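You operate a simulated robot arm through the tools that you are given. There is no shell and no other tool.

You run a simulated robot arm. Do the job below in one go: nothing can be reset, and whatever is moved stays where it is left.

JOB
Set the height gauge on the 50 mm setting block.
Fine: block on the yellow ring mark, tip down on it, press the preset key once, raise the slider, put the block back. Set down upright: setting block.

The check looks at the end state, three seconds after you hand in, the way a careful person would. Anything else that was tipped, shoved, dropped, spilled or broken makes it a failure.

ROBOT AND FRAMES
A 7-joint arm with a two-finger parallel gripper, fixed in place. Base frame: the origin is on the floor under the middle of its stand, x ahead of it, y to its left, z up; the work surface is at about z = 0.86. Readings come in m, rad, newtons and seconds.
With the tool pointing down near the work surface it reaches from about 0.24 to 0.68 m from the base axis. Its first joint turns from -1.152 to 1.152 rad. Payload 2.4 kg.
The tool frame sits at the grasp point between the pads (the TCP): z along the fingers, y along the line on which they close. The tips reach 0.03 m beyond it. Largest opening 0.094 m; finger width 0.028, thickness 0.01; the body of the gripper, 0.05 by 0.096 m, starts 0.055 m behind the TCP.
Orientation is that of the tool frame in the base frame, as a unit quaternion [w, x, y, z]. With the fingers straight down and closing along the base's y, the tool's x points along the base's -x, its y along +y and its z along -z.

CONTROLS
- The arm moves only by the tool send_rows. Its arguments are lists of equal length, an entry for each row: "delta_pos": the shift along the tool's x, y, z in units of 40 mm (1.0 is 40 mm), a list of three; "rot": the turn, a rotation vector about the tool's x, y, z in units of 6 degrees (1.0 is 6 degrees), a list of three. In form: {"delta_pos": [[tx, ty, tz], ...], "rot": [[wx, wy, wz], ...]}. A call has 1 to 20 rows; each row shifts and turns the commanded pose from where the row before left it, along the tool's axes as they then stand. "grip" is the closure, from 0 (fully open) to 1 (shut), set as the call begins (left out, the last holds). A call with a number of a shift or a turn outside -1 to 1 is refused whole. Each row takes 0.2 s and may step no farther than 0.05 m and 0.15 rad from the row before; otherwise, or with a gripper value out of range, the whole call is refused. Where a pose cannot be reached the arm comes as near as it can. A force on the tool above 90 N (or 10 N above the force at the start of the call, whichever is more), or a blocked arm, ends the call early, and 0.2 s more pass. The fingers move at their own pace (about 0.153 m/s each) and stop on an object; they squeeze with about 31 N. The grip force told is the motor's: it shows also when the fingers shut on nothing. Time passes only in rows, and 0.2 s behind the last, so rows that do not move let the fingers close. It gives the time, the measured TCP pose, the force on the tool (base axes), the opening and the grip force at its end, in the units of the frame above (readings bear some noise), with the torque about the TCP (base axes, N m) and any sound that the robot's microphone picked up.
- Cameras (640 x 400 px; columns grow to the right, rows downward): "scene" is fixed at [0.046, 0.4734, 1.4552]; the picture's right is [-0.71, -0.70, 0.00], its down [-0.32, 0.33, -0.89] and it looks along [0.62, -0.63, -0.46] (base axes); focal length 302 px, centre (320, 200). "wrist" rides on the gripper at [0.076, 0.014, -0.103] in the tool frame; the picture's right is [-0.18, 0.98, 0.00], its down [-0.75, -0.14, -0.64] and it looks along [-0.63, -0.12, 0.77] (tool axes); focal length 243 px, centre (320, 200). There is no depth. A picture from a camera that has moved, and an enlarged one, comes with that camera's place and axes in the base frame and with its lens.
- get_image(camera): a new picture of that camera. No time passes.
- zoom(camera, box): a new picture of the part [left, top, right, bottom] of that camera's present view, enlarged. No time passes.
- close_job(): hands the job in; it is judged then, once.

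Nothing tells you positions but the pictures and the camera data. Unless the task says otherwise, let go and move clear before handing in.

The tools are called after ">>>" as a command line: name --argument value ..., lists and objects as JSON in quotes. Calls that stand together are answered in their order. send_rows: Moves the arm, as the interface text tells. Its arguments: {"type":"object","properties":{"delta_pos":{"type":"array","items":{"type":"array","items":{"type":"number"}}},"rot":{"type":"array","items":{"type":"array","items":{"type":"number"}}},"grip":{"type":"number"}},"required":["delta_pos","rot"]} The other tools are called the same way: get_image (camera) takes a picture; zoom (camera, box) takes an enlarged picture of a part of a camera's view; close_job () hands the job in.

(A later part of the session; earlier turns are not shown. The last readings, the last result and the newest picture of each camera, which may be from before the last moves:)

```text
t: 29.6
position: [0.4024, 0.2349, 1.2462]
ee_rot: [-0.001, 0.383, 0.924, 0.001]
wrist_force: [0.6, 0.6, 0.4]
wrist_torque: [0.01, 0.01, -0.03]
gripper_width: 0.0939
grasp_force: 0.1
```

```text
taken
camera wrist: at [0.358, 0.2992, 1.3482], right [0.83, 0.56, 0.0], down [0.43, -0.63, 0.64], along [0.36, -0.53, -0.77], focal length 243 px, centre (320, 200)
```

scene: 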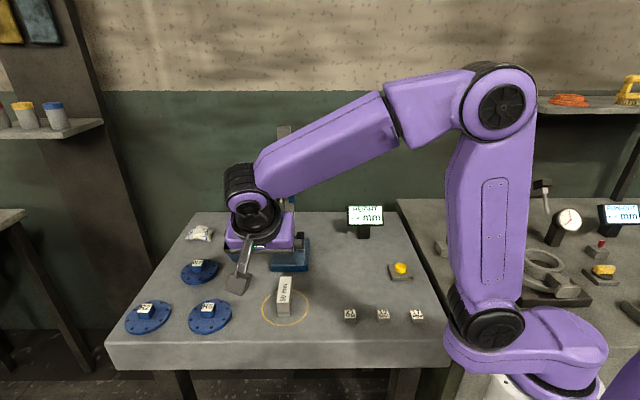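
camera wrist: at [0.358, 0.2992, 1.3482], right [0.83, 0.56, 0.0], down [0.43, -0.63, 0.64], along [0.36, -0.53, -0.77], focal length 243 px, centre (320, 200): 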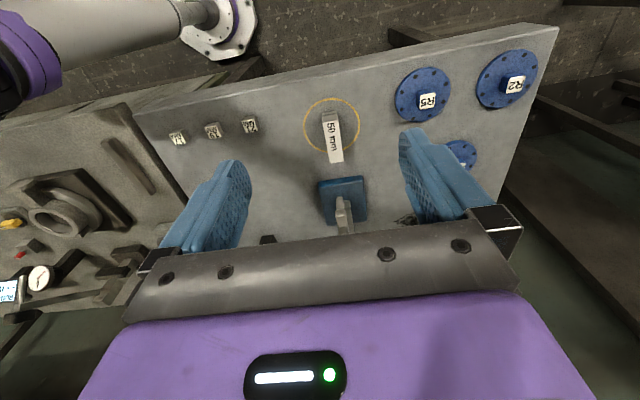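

Moving toward the handle at a height above everything except the column, which stays well ahead.

>>> send_rows --delta_pos '[[-0.75, 0, 0], [-0.75, 0, 0], [-0.75, 0, 0], [-0.75, 0, 0], [-0.75, 0, 0], [0, 0, 0]]' --rot '[[0, 0, 0], [0, 0, 0], [0, 0, 0], [0, 0, 0], [0, 0, 0], [0, 0, 0]]'

>>> get_image --camera "wrist"

>>> zoom --camera "wrist" --box '[240, 80, 410, 240]'

>>> get_image --camera "scene"

```text
t: 31.0
position: [0.5091, 0.1289, 1.2456]
ee_rot: [0.0, 0.382, 0.924, 0.0]
wrist_force: [1.1, 0.3, 0.3]
wrist_torque: [0.01, -0.01, 0.01]
gripper_width: 0.0937
grasp_force: 0.1
```

```text
taken
camera wrist: at [0.4652, 0.1934, 1.3472], right [0.83, 0.56, 0.0], down [0.43, -0.63, 0.64], along [0.36, -0.53, -0.77], focal length 243 px, centre (320, 200)
```

wrist: 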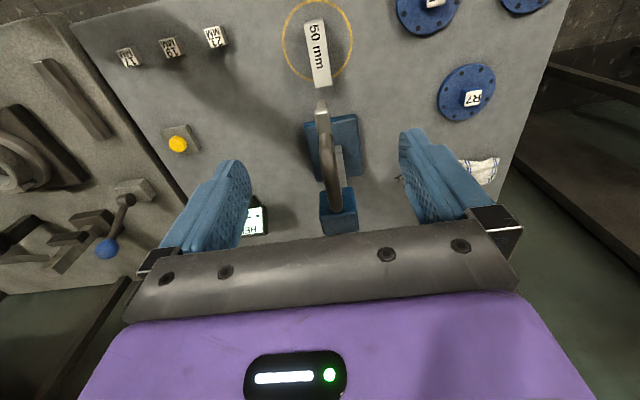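

```text
2.50 times, centred on (325, 160) of wrist
camera zoom: at [0.4652, 0.1934, 1.3472], right [0.83, 0.56, 0.0], down [0.43, -0.63, 0.64], along [0.36, -0.53, -0.77], focal length 606 px, centre (308, 300)
```

zoom: 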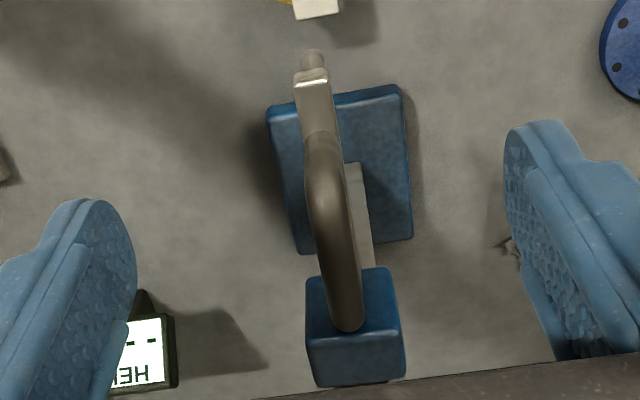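

```text
taken
```

scene: 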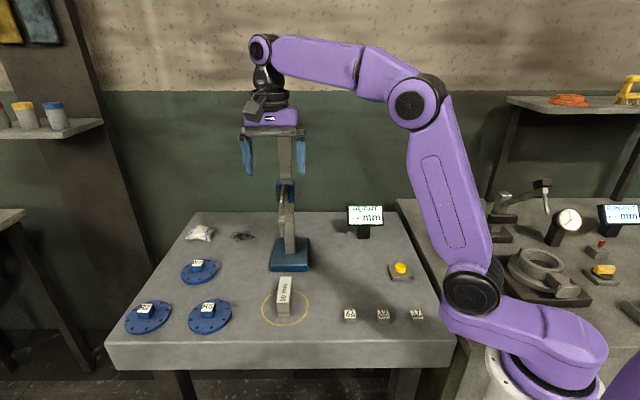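

The handle bar lies at w-plane ≈ 0.450, nearly centred between the fingers. I'll move over the middle of the bar and begin descending.

>>> send_rows --delta_pos '[[-0.65, -0.02, 0], [-0.65, 0, 0], [-0.63, 0, 0], [0, 0, 0.5], [0, 0, 0.6], [0, 0, 0]]' --rot '[[0, 0, 0], [0, 0, 0], [0, 0, 0], [0, 0, 0], [0, 0, 0], [0, 0, 0]]'

>>> get_image --camera "wrist"

>>> zoom --camera "wrist" --box '[230, 60, 420, 240]'

>>> zoom --camera "scene" --box '[220, 80, 360, 280]'

```text
t: 32.4
position: [0.5634, 0.0752, 1.2022]
ee_rot: [0.0, 0.383, 0.924, 0.0]
wrist_force: [0.3, -0.5, -0.3]
wrist_torque: [-0.01, -0.01, -0.03]
gripper_width: 0.0941
grasp_force: 0.0
```

```text
taken
camera wrist: at [0.5187, 0.1395, 1.3031], right [0.83, 0.56, 0.0], down [0.43, -0.63, 0.64], along [0.36, -0.53, -0.77], focal length 243 px, centre (320, 200)
```

wrist: 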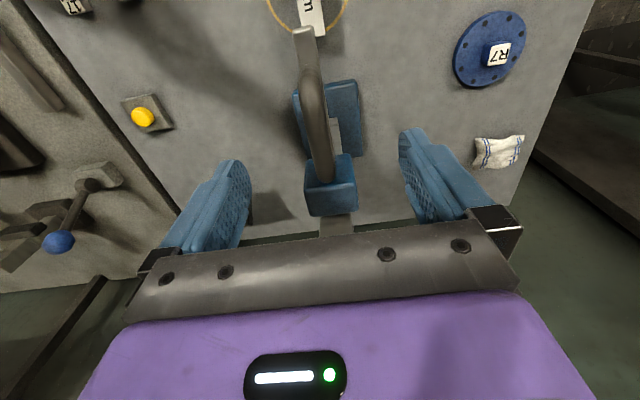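

```text
2.22 times, centred on (325, 150) of wrist
camera zoom: at [0.5187, 0.1395, 1.3031], right [0.83, 0.56, 0.0], down [0.43, -0.63, 0.64], along [0.36, -0.53, -0.77], focal length 539 px, centre (309, 311)
```

zoom: 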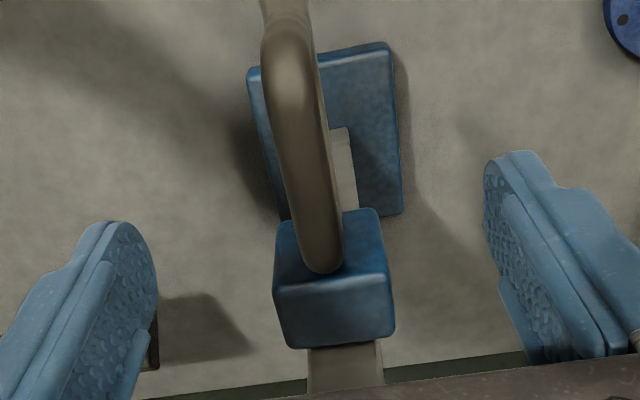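

```text
2.00 times, centred on (290, 180) of scene
camera zoom: at [0.046, 0.4734, 1.4552], right [-0.71, -0.7, 0.0], down [-0.32, 0.33, -0.89], along [0.62, -0.63, -0.46], focal length 605 px, centre (380, 240)
```

zoom: 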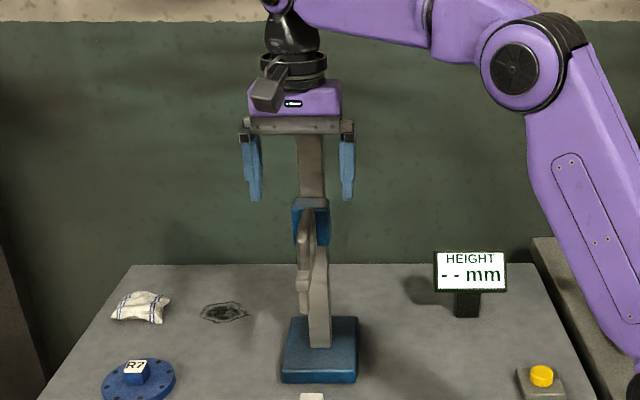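

The handle is about 1.4 mm to one side of the finger midplane; I'll correct that and descend around the bar.

>>> send_rows --delta_pos '[[0, -0.035, 0.3], [0, 0, 0.5], [0, 0, 0.3], [0, 0, 0]]' --rot '[[0, 0, 0], [0, 0, 0], [0, 0, 0], [0, 0, 0]]'

>>> get_image --camera "wrist"

>>> zoom --camera "wrist" --box '[220, 40, 430, 240]'

>>> zoom --camera "scene" --box '[250, 120, 330, 230]'

```text
t: 33.4
position: [0.5619, 0.0729, 1.1579]
ee_rot: [0.0, 0.384, 0.924, 0.0]
wrist_force: [-0.2, -0.1, -0.8]
wrist_torque: [-0.03, 0.01, 0.01]
gripper_width: 0.094
grasp_force: 0.0
```

```text
taken
camera wrist: at [0.5173, 0.1371, 1.2596], right [0.83, 0.56, 0.0], down [0.43, -0.63, 0.64], along [0.36, -0.53, -0.77], focal length 243 px, centre (320, 200)
```

wrist: 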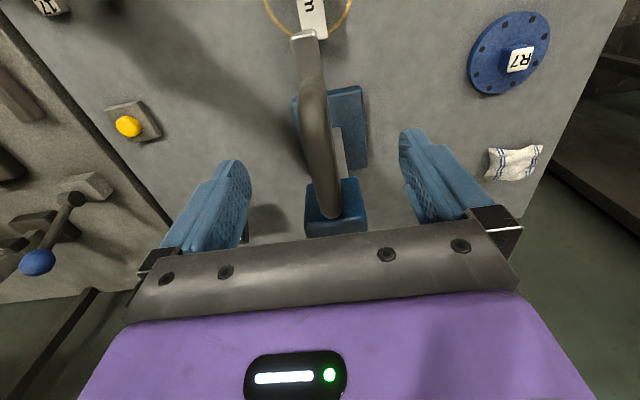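

```text
2.00 times, centred on (325, 140) of wrist
camera zoom: at [0.5173, 0.1371, 1.2596], right [0.83, 0.56, 0.0], down [0.43, -0.63, 0.64], along [0.36, -0.53, -0.77], focal length 485 px, centre (310, 320)
```

zoom: 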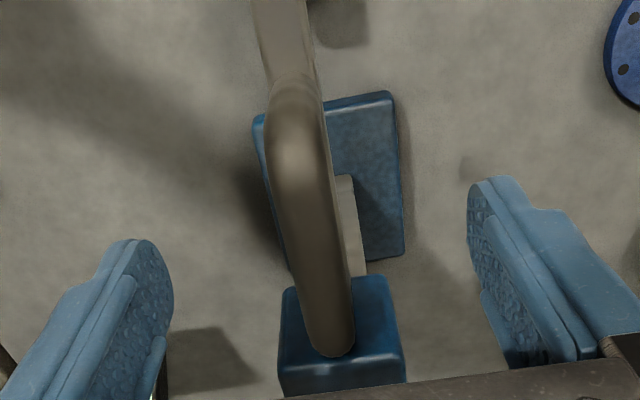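

```text
3.64 times, centred on (290, 175) of scene
camera zoom: at [0.046, 0.4734, 1.4552], right [-0.71, -0.7, 0.0], down [-0.32, 0.33, -0.89], along [0.62, -0.63, -0.46], focal length 1099 px, centre (429, 291)
```

zoom: 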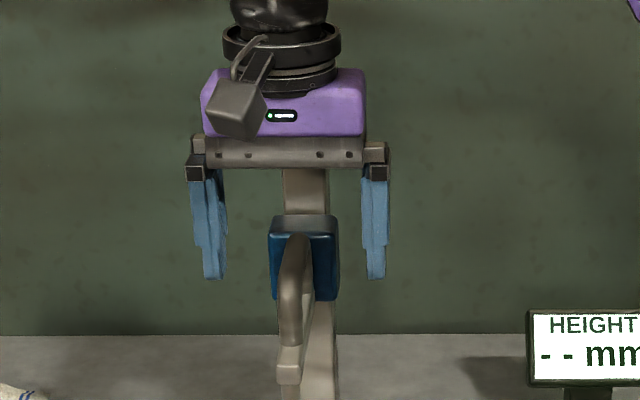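

Fingers straddle the bar. I'll go down the last 20 mm and partly close to check it is centred before gripping.

>>> send_rows --delta_pos '[[0, 0, 0.25], [0, 0, 0.25], [0, 0, 0], [0, 0, 0], [0, 0, 0]]' --rot '[[0, 0, 0], [0, 0, 0], [0, 0, 0], [0, 0, 0], [0, 0, 0]]' --grip 0.7

>>> get_image --camera "wrist"

>>> zoom --camera "wrist" --box '[220, 60, 430, 240]'

>>> zoom --camera "scene" --box '[250, 130, 330, 240]'

```text
t: 34.6
position: [0.5605, 0.0722, 1.1386]
ee_rot: [0.0, 0.382, 0.924, 0.001]
wrist_force: [-0.8, 0.6, -0.3]
wrist_torque: [0.02, 0.04, 0.01]
gripper_width: 0.0283
grasp_force: 0.0
```

```text
taken
camera wrist: at [0.5166, 0.1364, 1.2396], right [0.83, 0.56, 0.0], down [0.43, -0.63, 0.64], along [0.36, -0.53, -0.77], focal length 243 px, centre (320, 200)
```

wrist: 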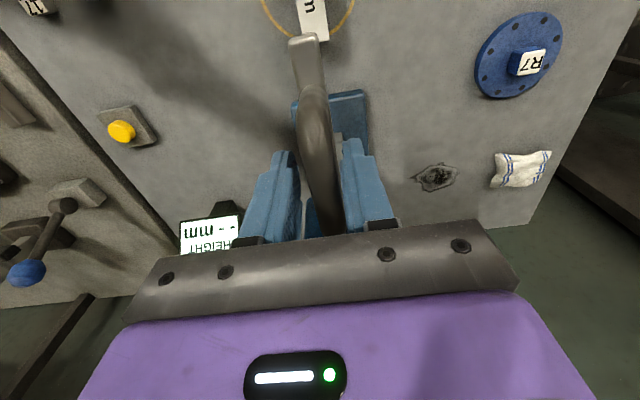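

```text
2.22 times, centred on (325, 150) of wrist
camera zoom: at [0.5166, 0.1364, 1.2396], right [0.83, 0.56, 0.0], down [0.43, -0.63, 0.64], along [0.36, -0.53, -0.77], focal length 539 px, centre (309, 311)
```

zoom: 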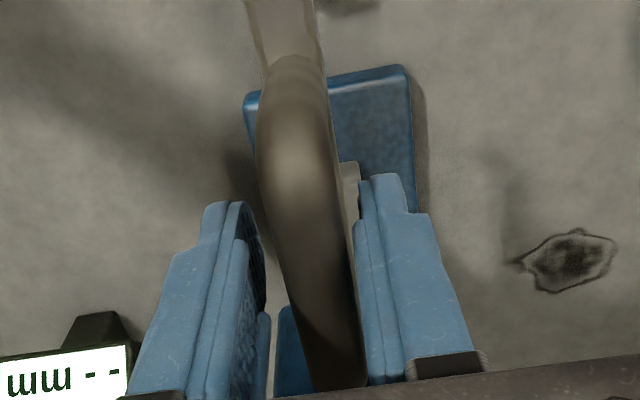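

```text
3.64 times, centred on (290, 185) of scene
camera zoom: at [0.046, 0.4734, 1.4552], right [-0.71, -0.7, 0.0], down [-0.32, 0.33, -0.89], along [0.62, -0.63, -0.46], focal length 1099 px, centre (429, 254)
```

zoom: 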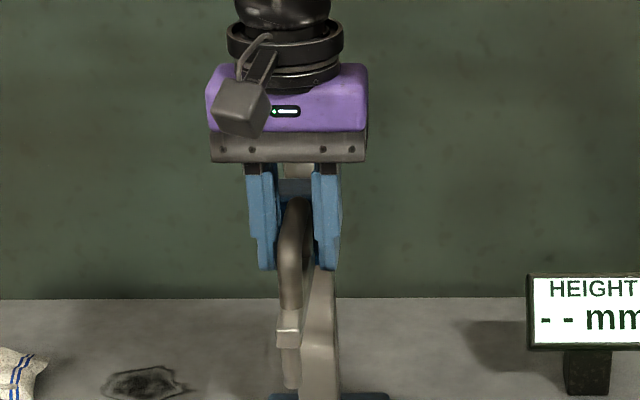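

The bar is about 2 mm toward the right-hand finger, so I'll shift the hand by that much and recheck.

>>> send_rows --delta_pos '[[0, 0.05, 0], [0, 0, 0], [0, 0, 0]]' --rot '[[0, 0, 0], [0, 0, 0], [0, 0, 0]]' --grip 0.75

>>> zoom --camera "wrist" --box '[260, 110, 390, 240]'

```text
t: 35.4
position: [0.5632, 0.0752, 1.1375]
ee_rot: [0.0, 0.383, 0.924, 0.0]
wrist_force: [-0.4, 0.1, -0.8]
wrist_torque: [0.0, 0.0, 0.01]
gripper_width: 0.0238
grasp_force: 0.0
```

```text
3.08 times, centred on (325, 175) of wrist
camera zoom: at [0.5184, 0.1382, 1.2394], right [0.83, 0.56, 0.0], down [0.43, -0.63, 0.64], along [0.36, -0.53, -0.77], focal length 746 px, centre (305, 277)
```

zoom: 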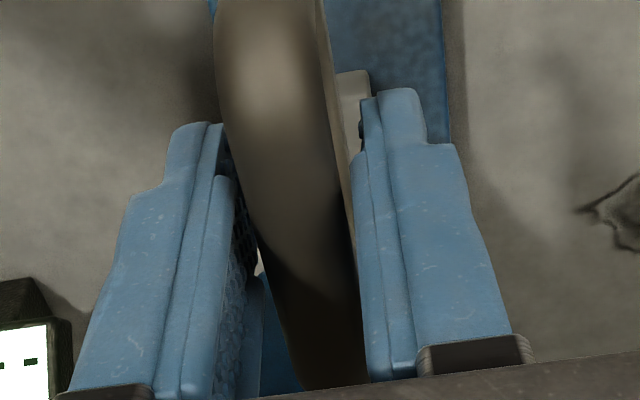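

Now it is slightly to the other side (about 1.3 mm). A small correction back.

>>> send_rows --delta_pos '[[0, -0.03, 0], [0, 0, 0], [0, 0, 0]]' --rot '[[0, 0, 0], [0, 0, 0], [0, 0, 0]]' --grip 0.78

>>> zoom --camera "wrist" --box '[260, 110, 390, 240]'

>>> zoom --camera "scene" --box '[265, 160, 315, 220]'

```text
t: 36.2
position: [0.5618, 0.0739, 1.1377]
ee_rot: [0.0, 0.383, 0.924, 0.0]
wrist_force: [1.8, 2.0, -1.0]
wrist_torque: [-0.03, -0.07, 0.0]
gripper_width: 0.0222
grasp_force: 1.6
```

```text
3.08 times, centred on (325, 175) of wrist
camera zoom: at [0.5178, 0.1373, 1.2393], right [0.82, 0.57, 0.0], down [0.43, -0.63, 0.64], along [0.36, -0.53, -0.77], focal length 746 px, centre (305, 277)
```

zoom: 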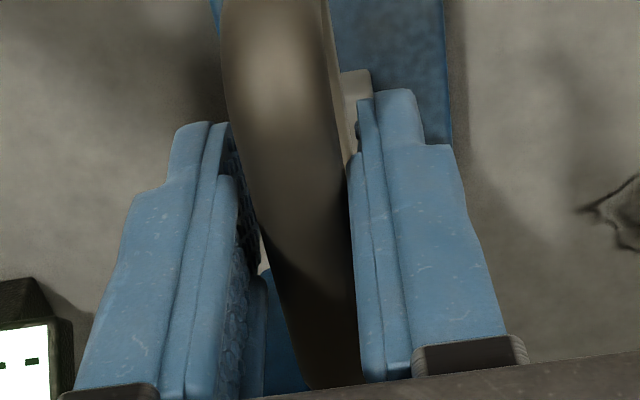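

```text
6.67 times, centred on (290, 190) of scene
camera zoom: at [0.0461, 0.4735, 1.4551], right [-0.71, -0.7, 0.0], down [-0.32, 0.33, -0.89], along [0.62, -0.63, -0.46], focal length 2015 px, centre (520, 267)
```

zoom: 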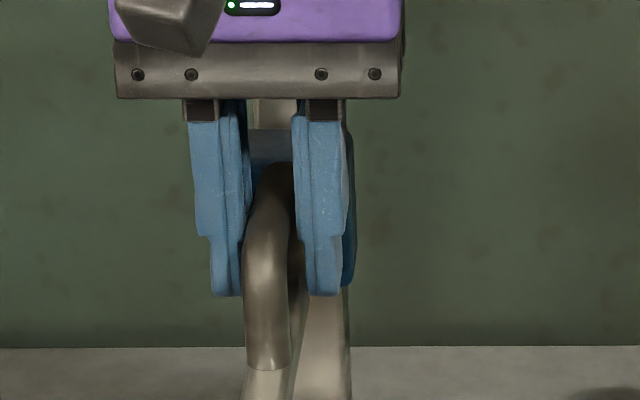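

The right-hand finger just touched the bar lightly (about 2.7 N). I'll shift 1 mm toward it and then close fully on the bar.

>>> send_rows --delta_pos '[[0, 0.025, 0], [0, 0, 0], [0, 0, 0]]' --rot '[[0, 0, 0], [0, 0, 0], [0, 0, 0]]' --grip 0.78

>>> zoom --camera "wrist" --box '[260, 110, 390, 240]'

```text
t: 37.0
position: [0.5629, 0.0738, 1.1362]
ee_rot: [-0.001, 0.383, 0.924, 0.0]
wrist_force: [-0.1, -1.1, -0.6]
wrist_torque: [0.01, 0.0, 0.01]
gripper_width: 0.0206
grasp_force: 0.7
```

```text
3.08 times, centred on (325, 175) of wrist
camera zoom: at [0.5187, 0.1379, 1.2393], right [0.83, 0.56, 0.0], down [0.43, -0.63, 0.64], along [0.36, -0.53, -0.77], focal length 746 px, centre (305, 277)
```

zoom: 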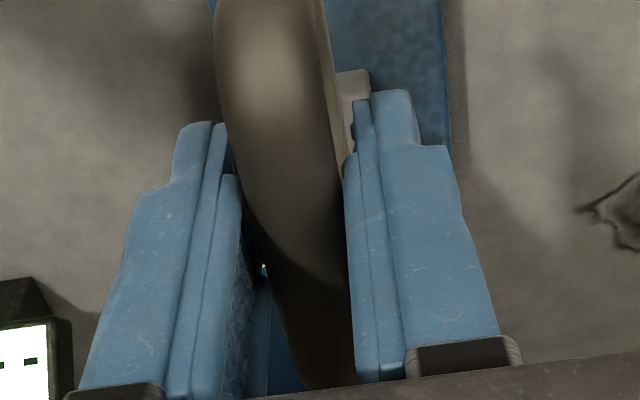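

Centred now, with negligible force. Closing fully on the bar.

>>> send_rows --delta_pos '[[0, 0, 0], [0, 0, 0], [0, 0, 0]]' --rot '[[0, 0, 0], [0, 0, 0], [0, 0, 0]]' --grip 1

>>> zoom --camera "scene" --box '[240, 120, 400, 300]'

```text
t: 37.8
position: [0.5628, 0.0739, 1.1371]
ee_rot: [0.001, 0.383, 0.924, -0.001]
wrist_force: [-2.5, -0.4, -3.6]
wrist_torque: [-0.23, -0.27, 0.02]
gripper_width: 0.0201
grasp_force: 45.0
```

```text
2.22 times, centred on (320, 210) of scene
camera zoom: at [0.046, 0.4734, 1.4552], right [-0.71, -0.7, 0.0], down [-0.32, 0.33, -0.89], along [0.62, -0.63, -0.46], focal length 672 px, centre (320, 178)
```

zoom: 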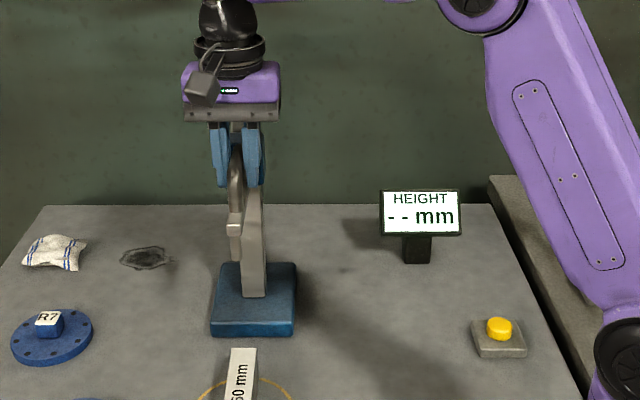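

Gripped on the handle. I'll lower a few millimetres first to see how the slider moves and what force it takes.

>>> send_rows --delta_pos '[[0, 0, 0.1], [0, 0, 0.15], [0, 0, 0]]' --rot '[[0, 0, 0], [0, 0, 0], [0, 0, 0]]'

>>> zoom --camera "scene" --box '[240, 120, 400, 300]'

```text
t: 38.6
position: [0.563, 0.0739, 1.1269]
ee_rot: [0.0, 0.383, 0.924, 0.001]
wrist_force: [-3.9, -2.4, -0.3]
wrist_torque: [0.05, -0.04, -0.07]
gripper_width: 0.02
grasp_force: 45.1
```

```text
2.22 times, centred on (320, 210) of scene
camera zoom: at [0.0459, 0.4733, 1.4552], right [-0.71, -0.7, 0.0], down [-0.32, 0.33, -0.89], along [0.62, -0.63, -0.46], focal length 672 px, centre (320, 178)
```

zoom: 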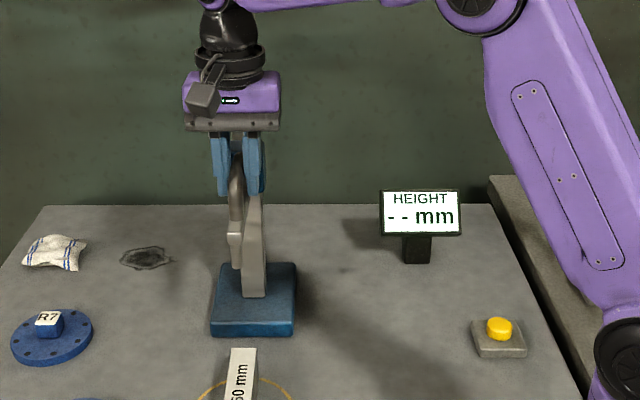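

The slider follows easily with little force. Continuing down in moderate steps.

>>> send_rows --delta_pos '[[0, 0, 0.3], [0, 0, 0.3], [0, 0, 0.3], [0, 0, 0.3], [0, 0, 0]]' --rot '[[0, 0, 0], [0, 0, 0], [0, 0, 0], [0, 0, 0], [0, 0, 0]]'

>>> get_image --camera "wrist"

>>> get_image --camera "scene"

```text
t: 39.8
position: [0.563, 0.0744, 1.0804]
ee_rot: [0.001, 0.383, 0.924, 0.001]
wrist_force: [7.6, -3.5, -1.1]
wrist_torque: [0.49, 0.3, -0.05]
gripper_width: 0.0203
grasp_force: 44.8
```

```text
taken
camera wrist: at [0.5184, 0.1378, 1.1816], right [0.83, 0.56, 0.0], down [0.43, -0.63, 0.64], along [0.36, -0.53, -0.77], focal length 243 px, centre (320, 200)
```

wrist: 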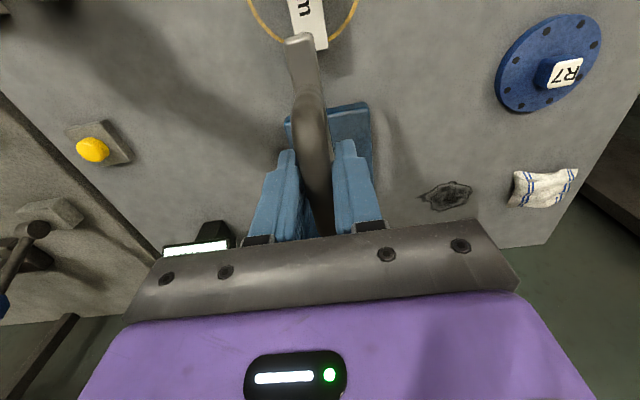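

```text
taken
```

scene: 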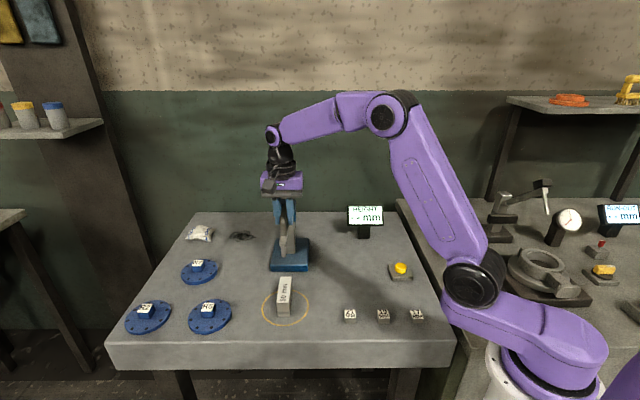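

Lateral force is about 8 N toward the column; I'll ease the hand slightly that way while continuing down.

>>> send_rows --delta_pos '[[-0.02, 0, 0.2], [0, 0, 0.25], [0, 0, 0.25], [0, 0, 0]]' --rot '[[0, 0, 0], [0, 0, 0], [0, 0, 0], [0, 0, 0]]'

>>> zoom --camera "scene" --box '[230, 170, 350, 330]'

```text
t: 40.8
position: [0.5624, 0.0739, 1.0516]
ee_rot: [0.001, 0.382, 0.924, 0.001]
wrist_force: [3.5, 3.3, -1.1]
wrist_torque: [-0.43, -0.53, -0.05]
gripper_width: 0.02
grasp_force: 45.0
```

```text
2.50 times, centred on (290, 250) of scene
camera zoom: at [0.0461, 0.4735, 1.4551], right [-0.71, -0.7, 0.0], down [-0.32, 0.33, -0.89], along [0.62, -0.63, -0.46], focal length 756 px, centre (395, 75)
```

zoom: 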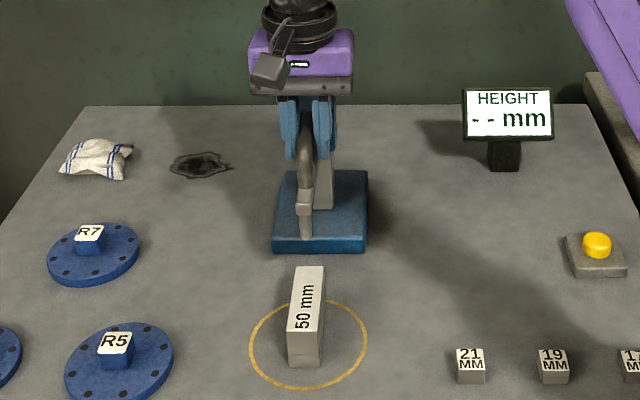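

Forces are small. The tip is about 50 mm above the block; continuing down.

>>> send_rows --delta_pos '[[0, 0, 0.25], [0, 0, 0.25], [0, 0, 0.2], [0, 0, 0]]' --rot '[[0, 0, 0], [0, 0, 0], [0, 0, 0], [0, 0, 0]]'

>>> zoom --camera "scene" --box '[240, 200, 340, 330]'

>>> zoom --camera "wrist" --box '[240, 0, 400, 130]'

```text
t: 41.8
position: [0.5612, 0.0736, 1.0233]
ee_rot: [0.0, 0.382, 0.924, 0.001]
wrist_force: [3.9, 4.3, -0.4]
wrist_torque: [-0.21, -0.25, -0.02]
gripper_width: 0.0203
grasp_force: 45.0
```

```text
3.08 times, centred on (290, 265) of scene
camera zoom: at [0.0462, 0.4736, 1.4551], right [-0.71, -0.7, 0.0], down [-0.32, 0.33, -0.89], along [0.62, -0.63, -0.46], focal length 930 px, centre (412, 0)
```

zoom: 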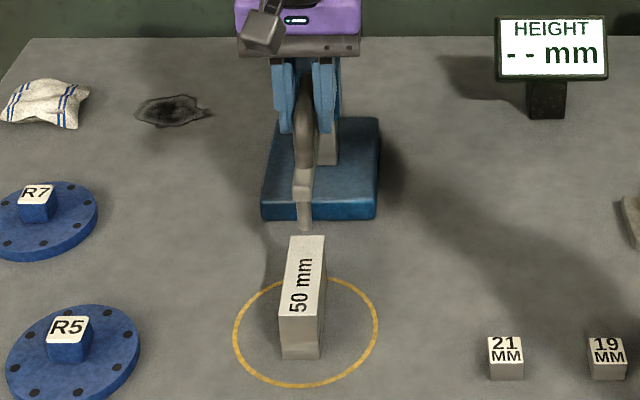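

```text
3.08 times, centred on (320, 65) of wrist
camera zoom: at [0.5186, 0.1378, 1.125], right [0.82, 0.57, 0.0], down [0.43, -0.63, 0.64], along [0.36, -0.53, -0.77], focal length 746 px, centre (320, 615)
```

zoom: 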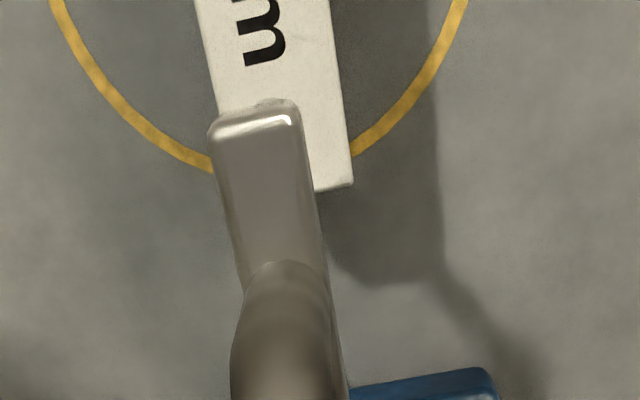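

The tip is lined up over the block's top. Now slower steps toward contact.

>>> send_rows --delta_pos '[[0, 0, 0.2], [0, 0, 0.15], [0, 0, 0]]' --rot '[[0, 0, 0], [0, 0, 0], [0, 0, 0]]'

>>> zoom --camera "scene" --box '[260, 235, 320, 315]'

```text
t: 42.6
position: [0.5627, 0.0736, 1.008]
ee_rot: [-0.001, 0.383, 0.924, -0.001]
wrist_force: [-3.4, 2.5, -1.0]
wrist_torque: [-0.52, -0.51, 0.02]
gripper_width: 0.02
grasp_force: 44.9
```

```text
5.00 times, centred on (290, 275) of scene
camera zoom: at [0.0459, 0.4735, 1.4551], right [-0.71, -0.7, 0.0], down [-0.32, 0.33, -0.89], along [0.62, -0.63, -0.46], focal length 1511 px, centre (470, -175)
```

zoom: 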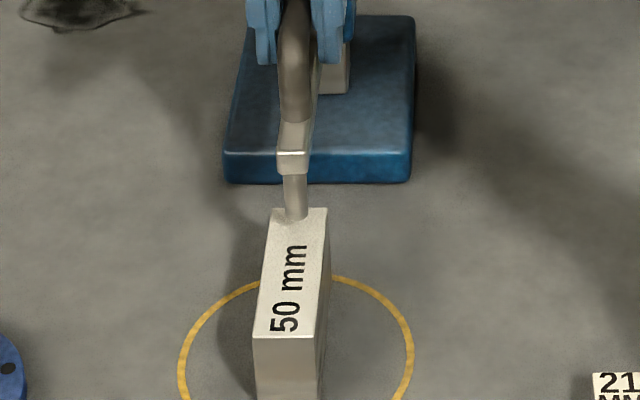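

About 9 mm to go. Slower still.

>>> send_rows --delta_pos '[[0, 0, 0.07], [0, 0, 0.06], [0, 0, 0]]' --rot '[[0, 0, 0], [0, 0, 0], [0, 0, 0]]'

>>> zoom --camera "scene" --box '[260, 235, 320, 315]'

```text
t: 43.4
position: [0.562, 0.0743, 1.0046]
ee_rot: [-0.001, 0.383, 0.924, 0.0]
wrist_force: [2.6, 1.4, -1.5]
wrist_torque: [0.69, 0.58, -0.02]
gripper_width: 0.02
grasp_force: 45.2
```

```text
5.00 times, centred on (290, 275) of scene
camera zoom: at [0.0461, 0.4735, 1.4551], right [-0.71, -0.7, 0.0], down [-0.32, 0.33, -0.89], along [0.62, -0.63, -0.46], focal length 1511 px, centre (470, -175)
```

zoom: 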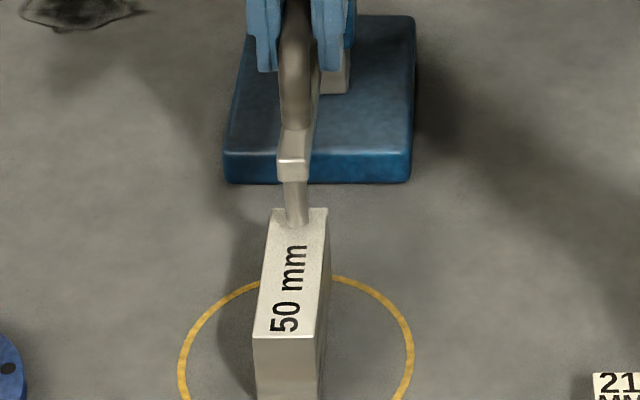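

No contact yet. Another small set of steps.

>>> send_rows --delta_pos '[[0, 0, 0.04], [0, 0, 0.03], [0, 0, 0]]' --rot '[[0, 0, 0], [0, 0, 0], [0, 0, 0]]'

>>> zoom --camera "scene" --box '[275, 250, 310, 290]'

```text
t: 44.2
position: [0.5625, 0.0748, 1.0011]
ee_rot: [0.0, 0.382, 0.924, -0.001]
wrist_force: [-1.1, 1.1, -0.9]
wrist_torque: [0.0, -0.08, -0.05]
gripper_width: 0.0202
grasp_force: 45.1
```

```text
10.00 times, centred on (292, 270) of scene
camera zoom: at [0.046, 0.4735, 1.4552], right [-0.71, -0.7, 0.0], down [-0.32, 0.33, -0.89], along [0.62, -0.63, -0.46], focal length 3023 px, centre (595, -500)
```

zoom: 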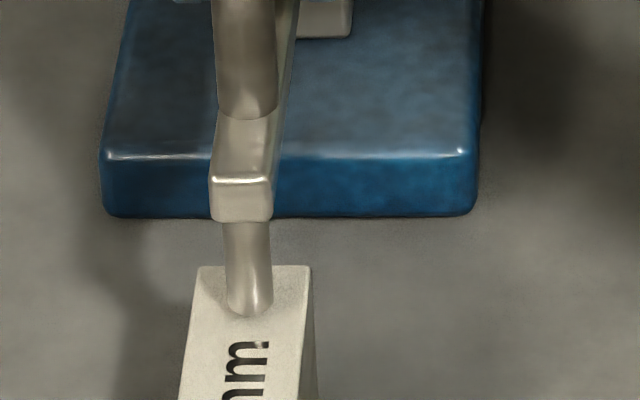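

Close to contact. 1 mm steps now.

>>> send_rows --delta_pos '[[0, 0, 0.025], [0, 0, 0.025], [0, 0, 0]]' --rot '[[0, 0, 0], [0, 0, 0], [0, 0, 0]]'

>>> zoom --camera "scene" --box '[275, 250, 310, 290]'

```text
t: 45.0
position: [0.5621, 0.074, 0.9985]
ee_rot: [0.0, 0.383, 0.924, -0.001]
wrist_force: [-11.5, 0.4, -0.1]
wrist_torque: [-0.98, -0.92, 0.0]
gripper_width: 0.0199
grasp_force: 45.3
```

```text
10.00 times, centred on (292, 270) of scene
camera zoom: at [0.0457, 0.4735, 1.4552], right [-0.71, -0.7, 0.0], down [-0.32, 0.33, -0.89], along [0.62, -0.63, -0.46], focal length 3023 px, centre (595, -500)
```

zoom: 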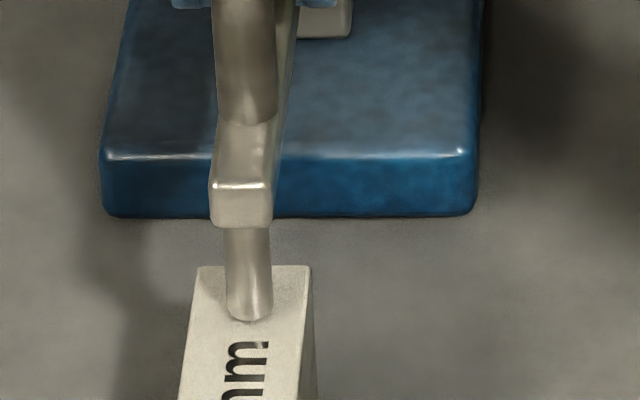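

>>> send_rows --delta_pos '[[0, 0, 0.025], [0, 0, 0], [0, 0, 0]]' --rot '[[0, 0, 0], [0, 0, 0], [0, 0, 0]]'

>>> zoom --camera "scene" --box '[275, 250, 310, 290]'

```text
t: 45.8
position: [0.5629, 0.0745, 0.9986]
ee_rot: [-0.002, 0.383, 0.924, 0.0]
wrist_force: [-9.9, -2.2, -1.9]
wrist_torque: [0.05, 0.03, 0.03]
gripper_width: 0.0201
grasp_force: 44.7
```

```text
10.00 times, centred on (292, 270) of scene
camera zoom: at [0.0458, 0.4734, 1.4552], right [-0.71, -0.7, 0.0], down [-0.32, 0.33, -0.89], along [0.62, -0.63, -0.46], focal length 3023 px, centre (595, -500)
```

zoom: 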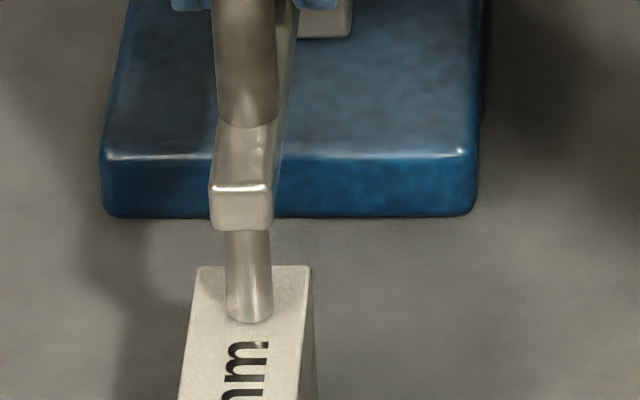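

>>> send_rows --delta_pos '[[0, 0, 0.025], [0, 0, 0], [0, 0, 0]]' --rot '[[0, 0, 0], [0, 0, 0], [0, 0, 0]]'

>>> zoom --camera "scene" --box '[275, 250, 310, 290]'

```text
t: 46.6
position: [0.5628, 0.0738, 0.9983]
ee_rot: [0.0, 0.382, 0.924, 0.0]
wrist_force: [-14.4, -0.2, 7.8]
wrist_torque: [0.44, 0.43, -0.03]
gripper_width: 0.0201
grasp_force: 44.8
```

```text
10.00 times, centred on (292, 270) of scene
camera zoom: at [0.0455, 0.4733, 1.4552], right [-0.71, -0.7, 0.0], down [-0.32, 0.33, -0.89], along [0.62, -0.63, -0.46], focal length 3023 px, centre (595, -500)
```

zoom: 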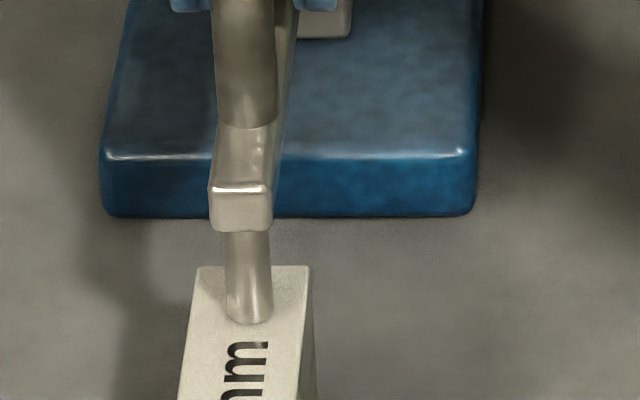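

The force stepped up to about +8 N vertically and the tip stopped moving, so it is resting on the block. I'll release the handle and look.

>>> send_rows --delta_pos '[[0, 0, 0], [0, 0, 0], [0, 0, 0]]' --rot '[[0, 0, 0], [0, 0, 0], [0, 0, 0]]' --grip 0.4

>>> zoom --camera "scene" --box '[275, 250, 310, 290]'

>>> get_image --camera "wrist"

>>> zoom --camera "scene" --box '[230, 170, 430, 330]'

```text
t: 47.4
position: [0.5628, 0.0737, 0.9988]
ee_rot: [-0.001, 0.383, 0.924, 0.0]
wrist_force: [-0.5, 0.4, -0.3]
wrist_torque: [0.01, -0.03, -0.01]
gripper_width: 0.0565
grasp_force: 0.0
```

```text
10.00 times, centred on (292, 270) of scene
camera zoom: at [0.046, 0.4734, 1.4552], right [-0.71, -0.7, 0.0], down [-0.32, 0.33, -0.89], along [0.62, -0.63, -0.46], focal length 3023 px, centre (595, -500)
```

zoom: 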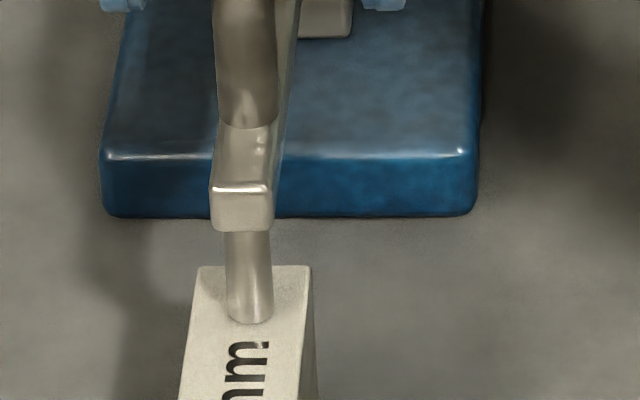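

```text
taken
camera wrist: at [0.5193, 0.1378, 1.1], right [0.83, 0.56, 0.0], down [0.43, -0.63, 0.64], along [0.36, -0.53, -0.77], focal length 243 px, centre (320, 200)
```

wrist: 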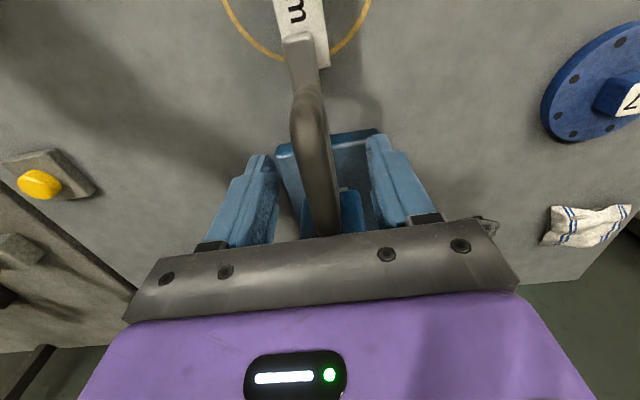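

```text
2.50 times, centred on (330, 250) of scene
camera zoom: at [0.046, 0.4734, 1.4552], right [-0.71, -0.7, 0.0], down [-0.32, 0.33, -0.89], along [0.62, -0.63, -0.46], focal length 756 px, centre (295, 75)
```

zoom: 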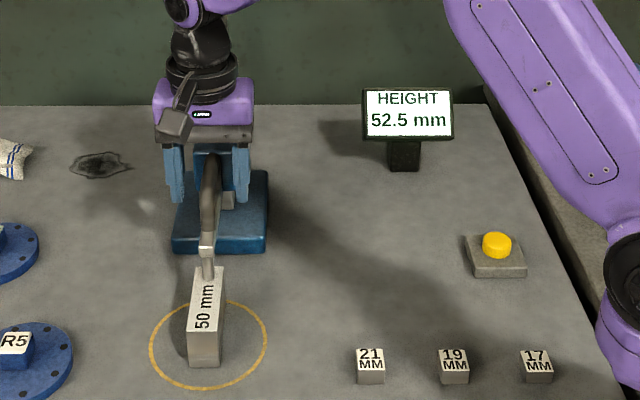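

The display now reads 52.5 mm, so the gauge registers the tip resting on the block. I'll open fully, rise straight up clear of the handle, and then go over to the preset key.

>>> send_rows --delta_pos '[[0, 0, 0], [0, 0, 0], [0, 0, -0.5], [0, 0, -1], [0, 0, -1], [0, 0, -1], [0, 0, -1], [0, 0, -0.5], [0, 0, 0]]' --rot '[[0, 0, 0], [0, 0, 0], [0, 0, 0], [0, 0, 0], [0, 0, 0], [0, 0, 0], [0, 0, 0], [0, 0, 0], [0, 0, 0]]' --grip 0

>>> get_image --camera "scene"

```text
t: 49.4
position: [0.5632, 0.0743, 1.2016]
ee_rot: [0.0, 0.383, 0.924, 0.0]
wrist_force: [-0.3, -0.2, 0.0]
wrist_torque: [0.01, 0.03, 0.0]
gripper_width: 0.0939
grasp_force: 0.0
```

```text
taken
```

scene: 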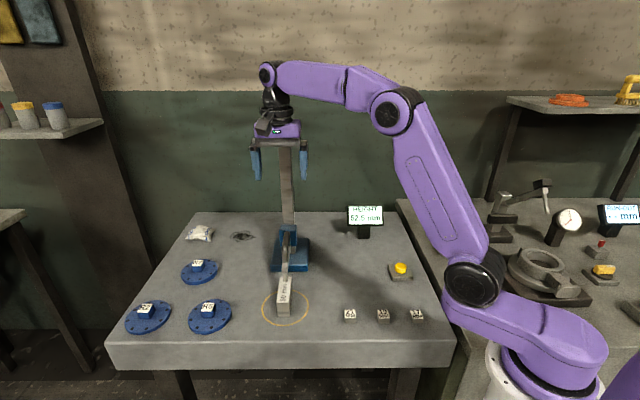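

Tip stays on the block and the gauge still reads 52.5 mm. Moving over to the key with the fingers closed.

>>> send_rows --delta_pos '[[-0.069, -0.891, 0], [-0.069, -0.891, 0], [-0.069, -0.891, 0], [-0.069, -0.891, 0], [-0.069, -0.891, 0], [-0.069, -0.891, 0], [-0.069, -0.891, 0], [-0.069, -0.891, 0], [-0.069, -0.891, 0], [0, 0, 0.8], [0, 0, 0.8], [0, 0, 0.8], [0, 0, 0.6], [0, 0, 0]]' --rot '[[0, 0, 0], [0, 0, 0], [0, 0, 0], [0, 0, 0], [0, 0, 0], [0, 0, 0], [0, 0, 0], [0, 0, 0], [0, 0, 0], [0, 0, 0], [0, 0, 0], [0, 0, 0], [0, 0, 0], [0, 0, 0]]' --grip 1

>>> get_image --camera "wrist"

>>> zoom --camera "scene" --box '[330, 190, 460, 320]'

```text
t: 52.4
position: [0.3523, -0.17, 1.0768]
ee_rot: [0.0, 0.383, 0.924, 0.0]
wrist_force: [-0.2, -0.4, 0.0]
wrist_torque: [0.05, 0.01, -0.01]
gripper_width: 0.0001
grasp_force: 31.0
```

```text
taken
camera wrist: at [0.3084, -0.1066, 1.1785], right [0.83, 0.56, 0.0], down [0.43, -0.63, 0.64], along [0.36, -0.53, -0.77], focal length 243 px, centre (320, 200)
```

wrist: 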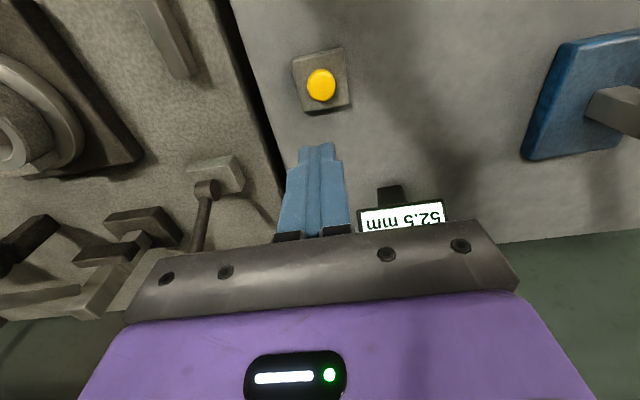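

```text
3.08 times, centred on (395, 255) of scene
camera zoom: at [0.046, 0.4734, 1.4552], right [-0.71, -0.7, 0.0], down [-0.32, 0.33, -0.89], along [0.62, -0.63, -0.46], focal length 930 px, centre (89, 31)
```

zoom: 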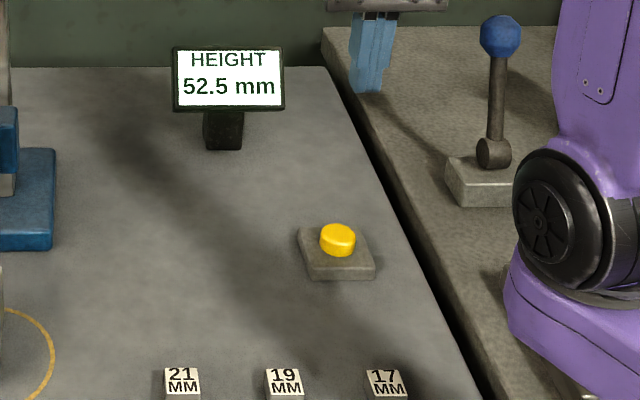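

The fingertips are centred over the key. Descending to just above it.

>>> send_rows --delta_pos '[[0, 0, 0.8], [0, 0, 0.8], [0, 0, 0.8], [0, 0, 0.6], [0, 0, 0.3], [0, 0, 0]]' --rot '[[0, 0, 0], [0, 0, 0], [0, 0, 0], [0, 0, 0], [0, 0, 0], [0, 0, 0]]'

>>> zoom --camera "wrist" --box '[240, 70, 400, 240]'

>>> zoom --camera "scene" --box '[360, 220, 440, 300]'

```text
t: 53.8
position: [0.3524, -0.1712, 0.9464]
ee_rot: [0.0, 0.383, 0.924, 0.001]
wrist_force: [-0.1, 0.0, 0.3]
wrist_torque: [0.0, 0.01, -0.01]
gripper_width: 0.0
grasp_force: 31.6
```

```text
2.35 times, centred on (320, 155) of wrist
camera zoom: at [0.3092, -0.1069, 1.0478], right [0.83, 0.56, 0.0], down [0.43, -0.63, 0.64], along [0.36, -0.53, -0.77], focal length 571 px, centre (320, 306)
```

zoom: 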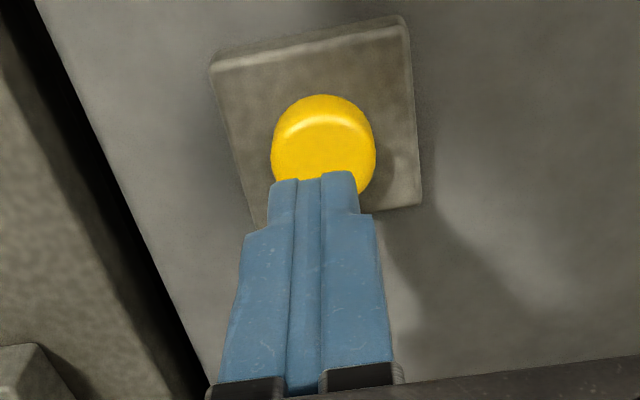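

```text
5.00 times, centred on (400, 260) of scene
camera zoom: at [0.046, 0.4734, 1.4552], right [-0.71, -0.7, 0.0], down [-0.32, 0.33, -0.89], along [0.62, -0.63, -0.46], focal length 1511 px, centre (-80, -100)
```

zoom: 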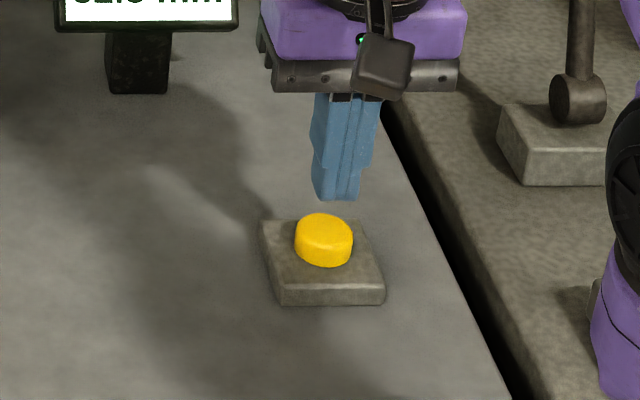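

About 30 mm above the key. I'll lower to near contact with a small centring correction, then press gently in small steps listening for the click.

>>> send_rows --delta_pos '[[0.035, 0.035, 0.3], [0, 0, 0.25], [0, 0, 0]]' --rot '[[0, 0, 0], [0, 0, 0], [0, 0, 0]]'

>>> zoom --camera "scene" --box '[380, 240, 420, 290]'

```text
t: 54.6
position: [0.3544, -0.169, 0.9251]
ee_rot: [0.0, 0.382, 0.924, -0.001]
wrist_force: [0.0, -0.3, 0.0]
wrist_torque: [-0.01, -0.04, 0.0]
gripper_width: 0.0001
grasp_force: 31.0
```

```text
8.00 times, centred on (400, 265) of scene
camera zoom: at [0.046, 0.4734, 1.4552], right [-0.71, -0.7, 0.0], down [-0.32, 0.33, -0.89], along [0.62, -0.63, -0.46], focal length 2418 px, centre (-320, -320)
```

zoom: 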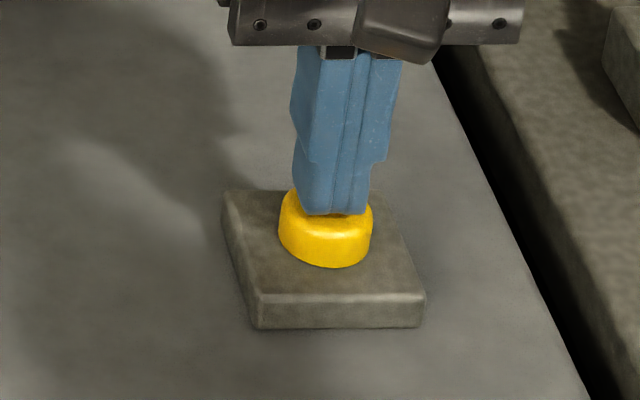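

Fingertips are just above the key. Pressing down slowly in one continuous press.

>>> send_rows --delta_pos '[[0, 0, 0.05], [0, 0, 0.05], [0, 0, 0]]' --rot '[[0, 0, 0], [0, 0, 0], [0, 0, 0]]'

```text
t: 55.4
position: [0.3535, -0.1677, 0.9199]
ee_rot: [0.0, 0.383, 0.924, 0.0]
wrist_force: [-0.5, -0.2, 1.6]
wrist_torque: [-0.01, 0.02, 0.0]
gripper_width: 0.0001
grasp_force: 31.1
```

>>> send_rows --delta_pos '[[0, 0, 0.03], [0, 0, 0.03], [0, 0, 0]]' --rot '[[0, 0, 0], [0, 0, 0], [0, 0, 0]]'

>>> zoom --camera "scene" --box '[340, 195, 420, 290]'

```text
t: 56.2
position: [0.3549, -0.1681, 0.9181]
ee_rot: [0.0, 0.382, 0.924, -0.001]
wrist_force: [-0.7, 0.8, 2.4]
wrist_torque: [0.03, -0.03, 0.0]
gripper_width: 0.0
grasp_force: 31.3
heard: click
```

```text
4.21 times, centred on (380, 242) of scene
camera zoom: at [0.046, 0.4735, 1.4552], right [-0.71, -0.7, 0.0], down [-0.32, 0.33, -0.89], along [0.62, -0.63, -0.46], focal length 1273 px, centre (67, 21)
```

zoom: 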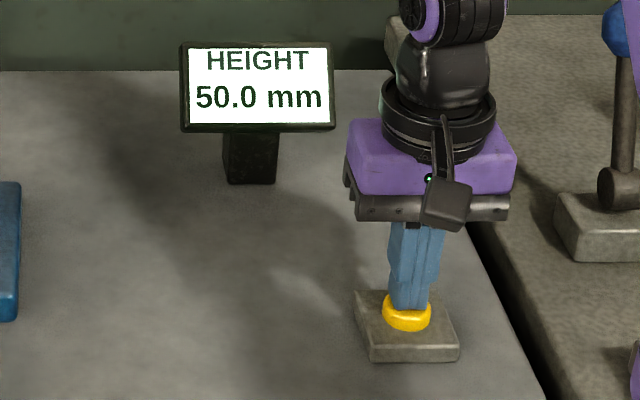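

A click was heard and the display reads 50.0 mm. I'll lift straight off the key and return above the gauge handle.

>>> send_rows --delta_pos '[[0, 0, -0.6], [0, 0, -1], [0, 0, -1], [0, 0, -1], [0, 0, -1], [0, 0, -1], [0, 0, -1], [0, 0, -0.5], [0, 0, 0]]' --rot '[[0, 0, 0], [0, 0, 0], [0, 0, 0], [0, 0, 0], [0, 0, 0], [0, 0, 0], [0, 0, 0], [0, 0, 0], [0, 0, 0]]'

>>> get_image --camera "scene"

```text
t: 58.2
position: [0.3551, -0.1679, 1.2033]
ee_rot: [0.0, 0.382, 0.924, 0.0]
wrist_force: [1.0, -0.7, -0.2]
wrist_torque: [0.02, -0.01, -0.02]
gripper_width: 0.0001
grasp_force: 31.6
```

```text
taken
```

scene: 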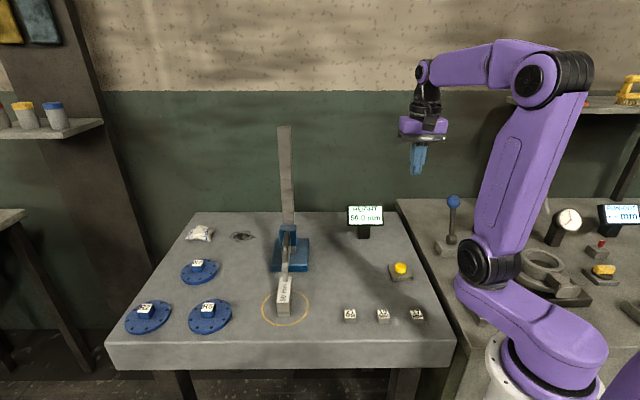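

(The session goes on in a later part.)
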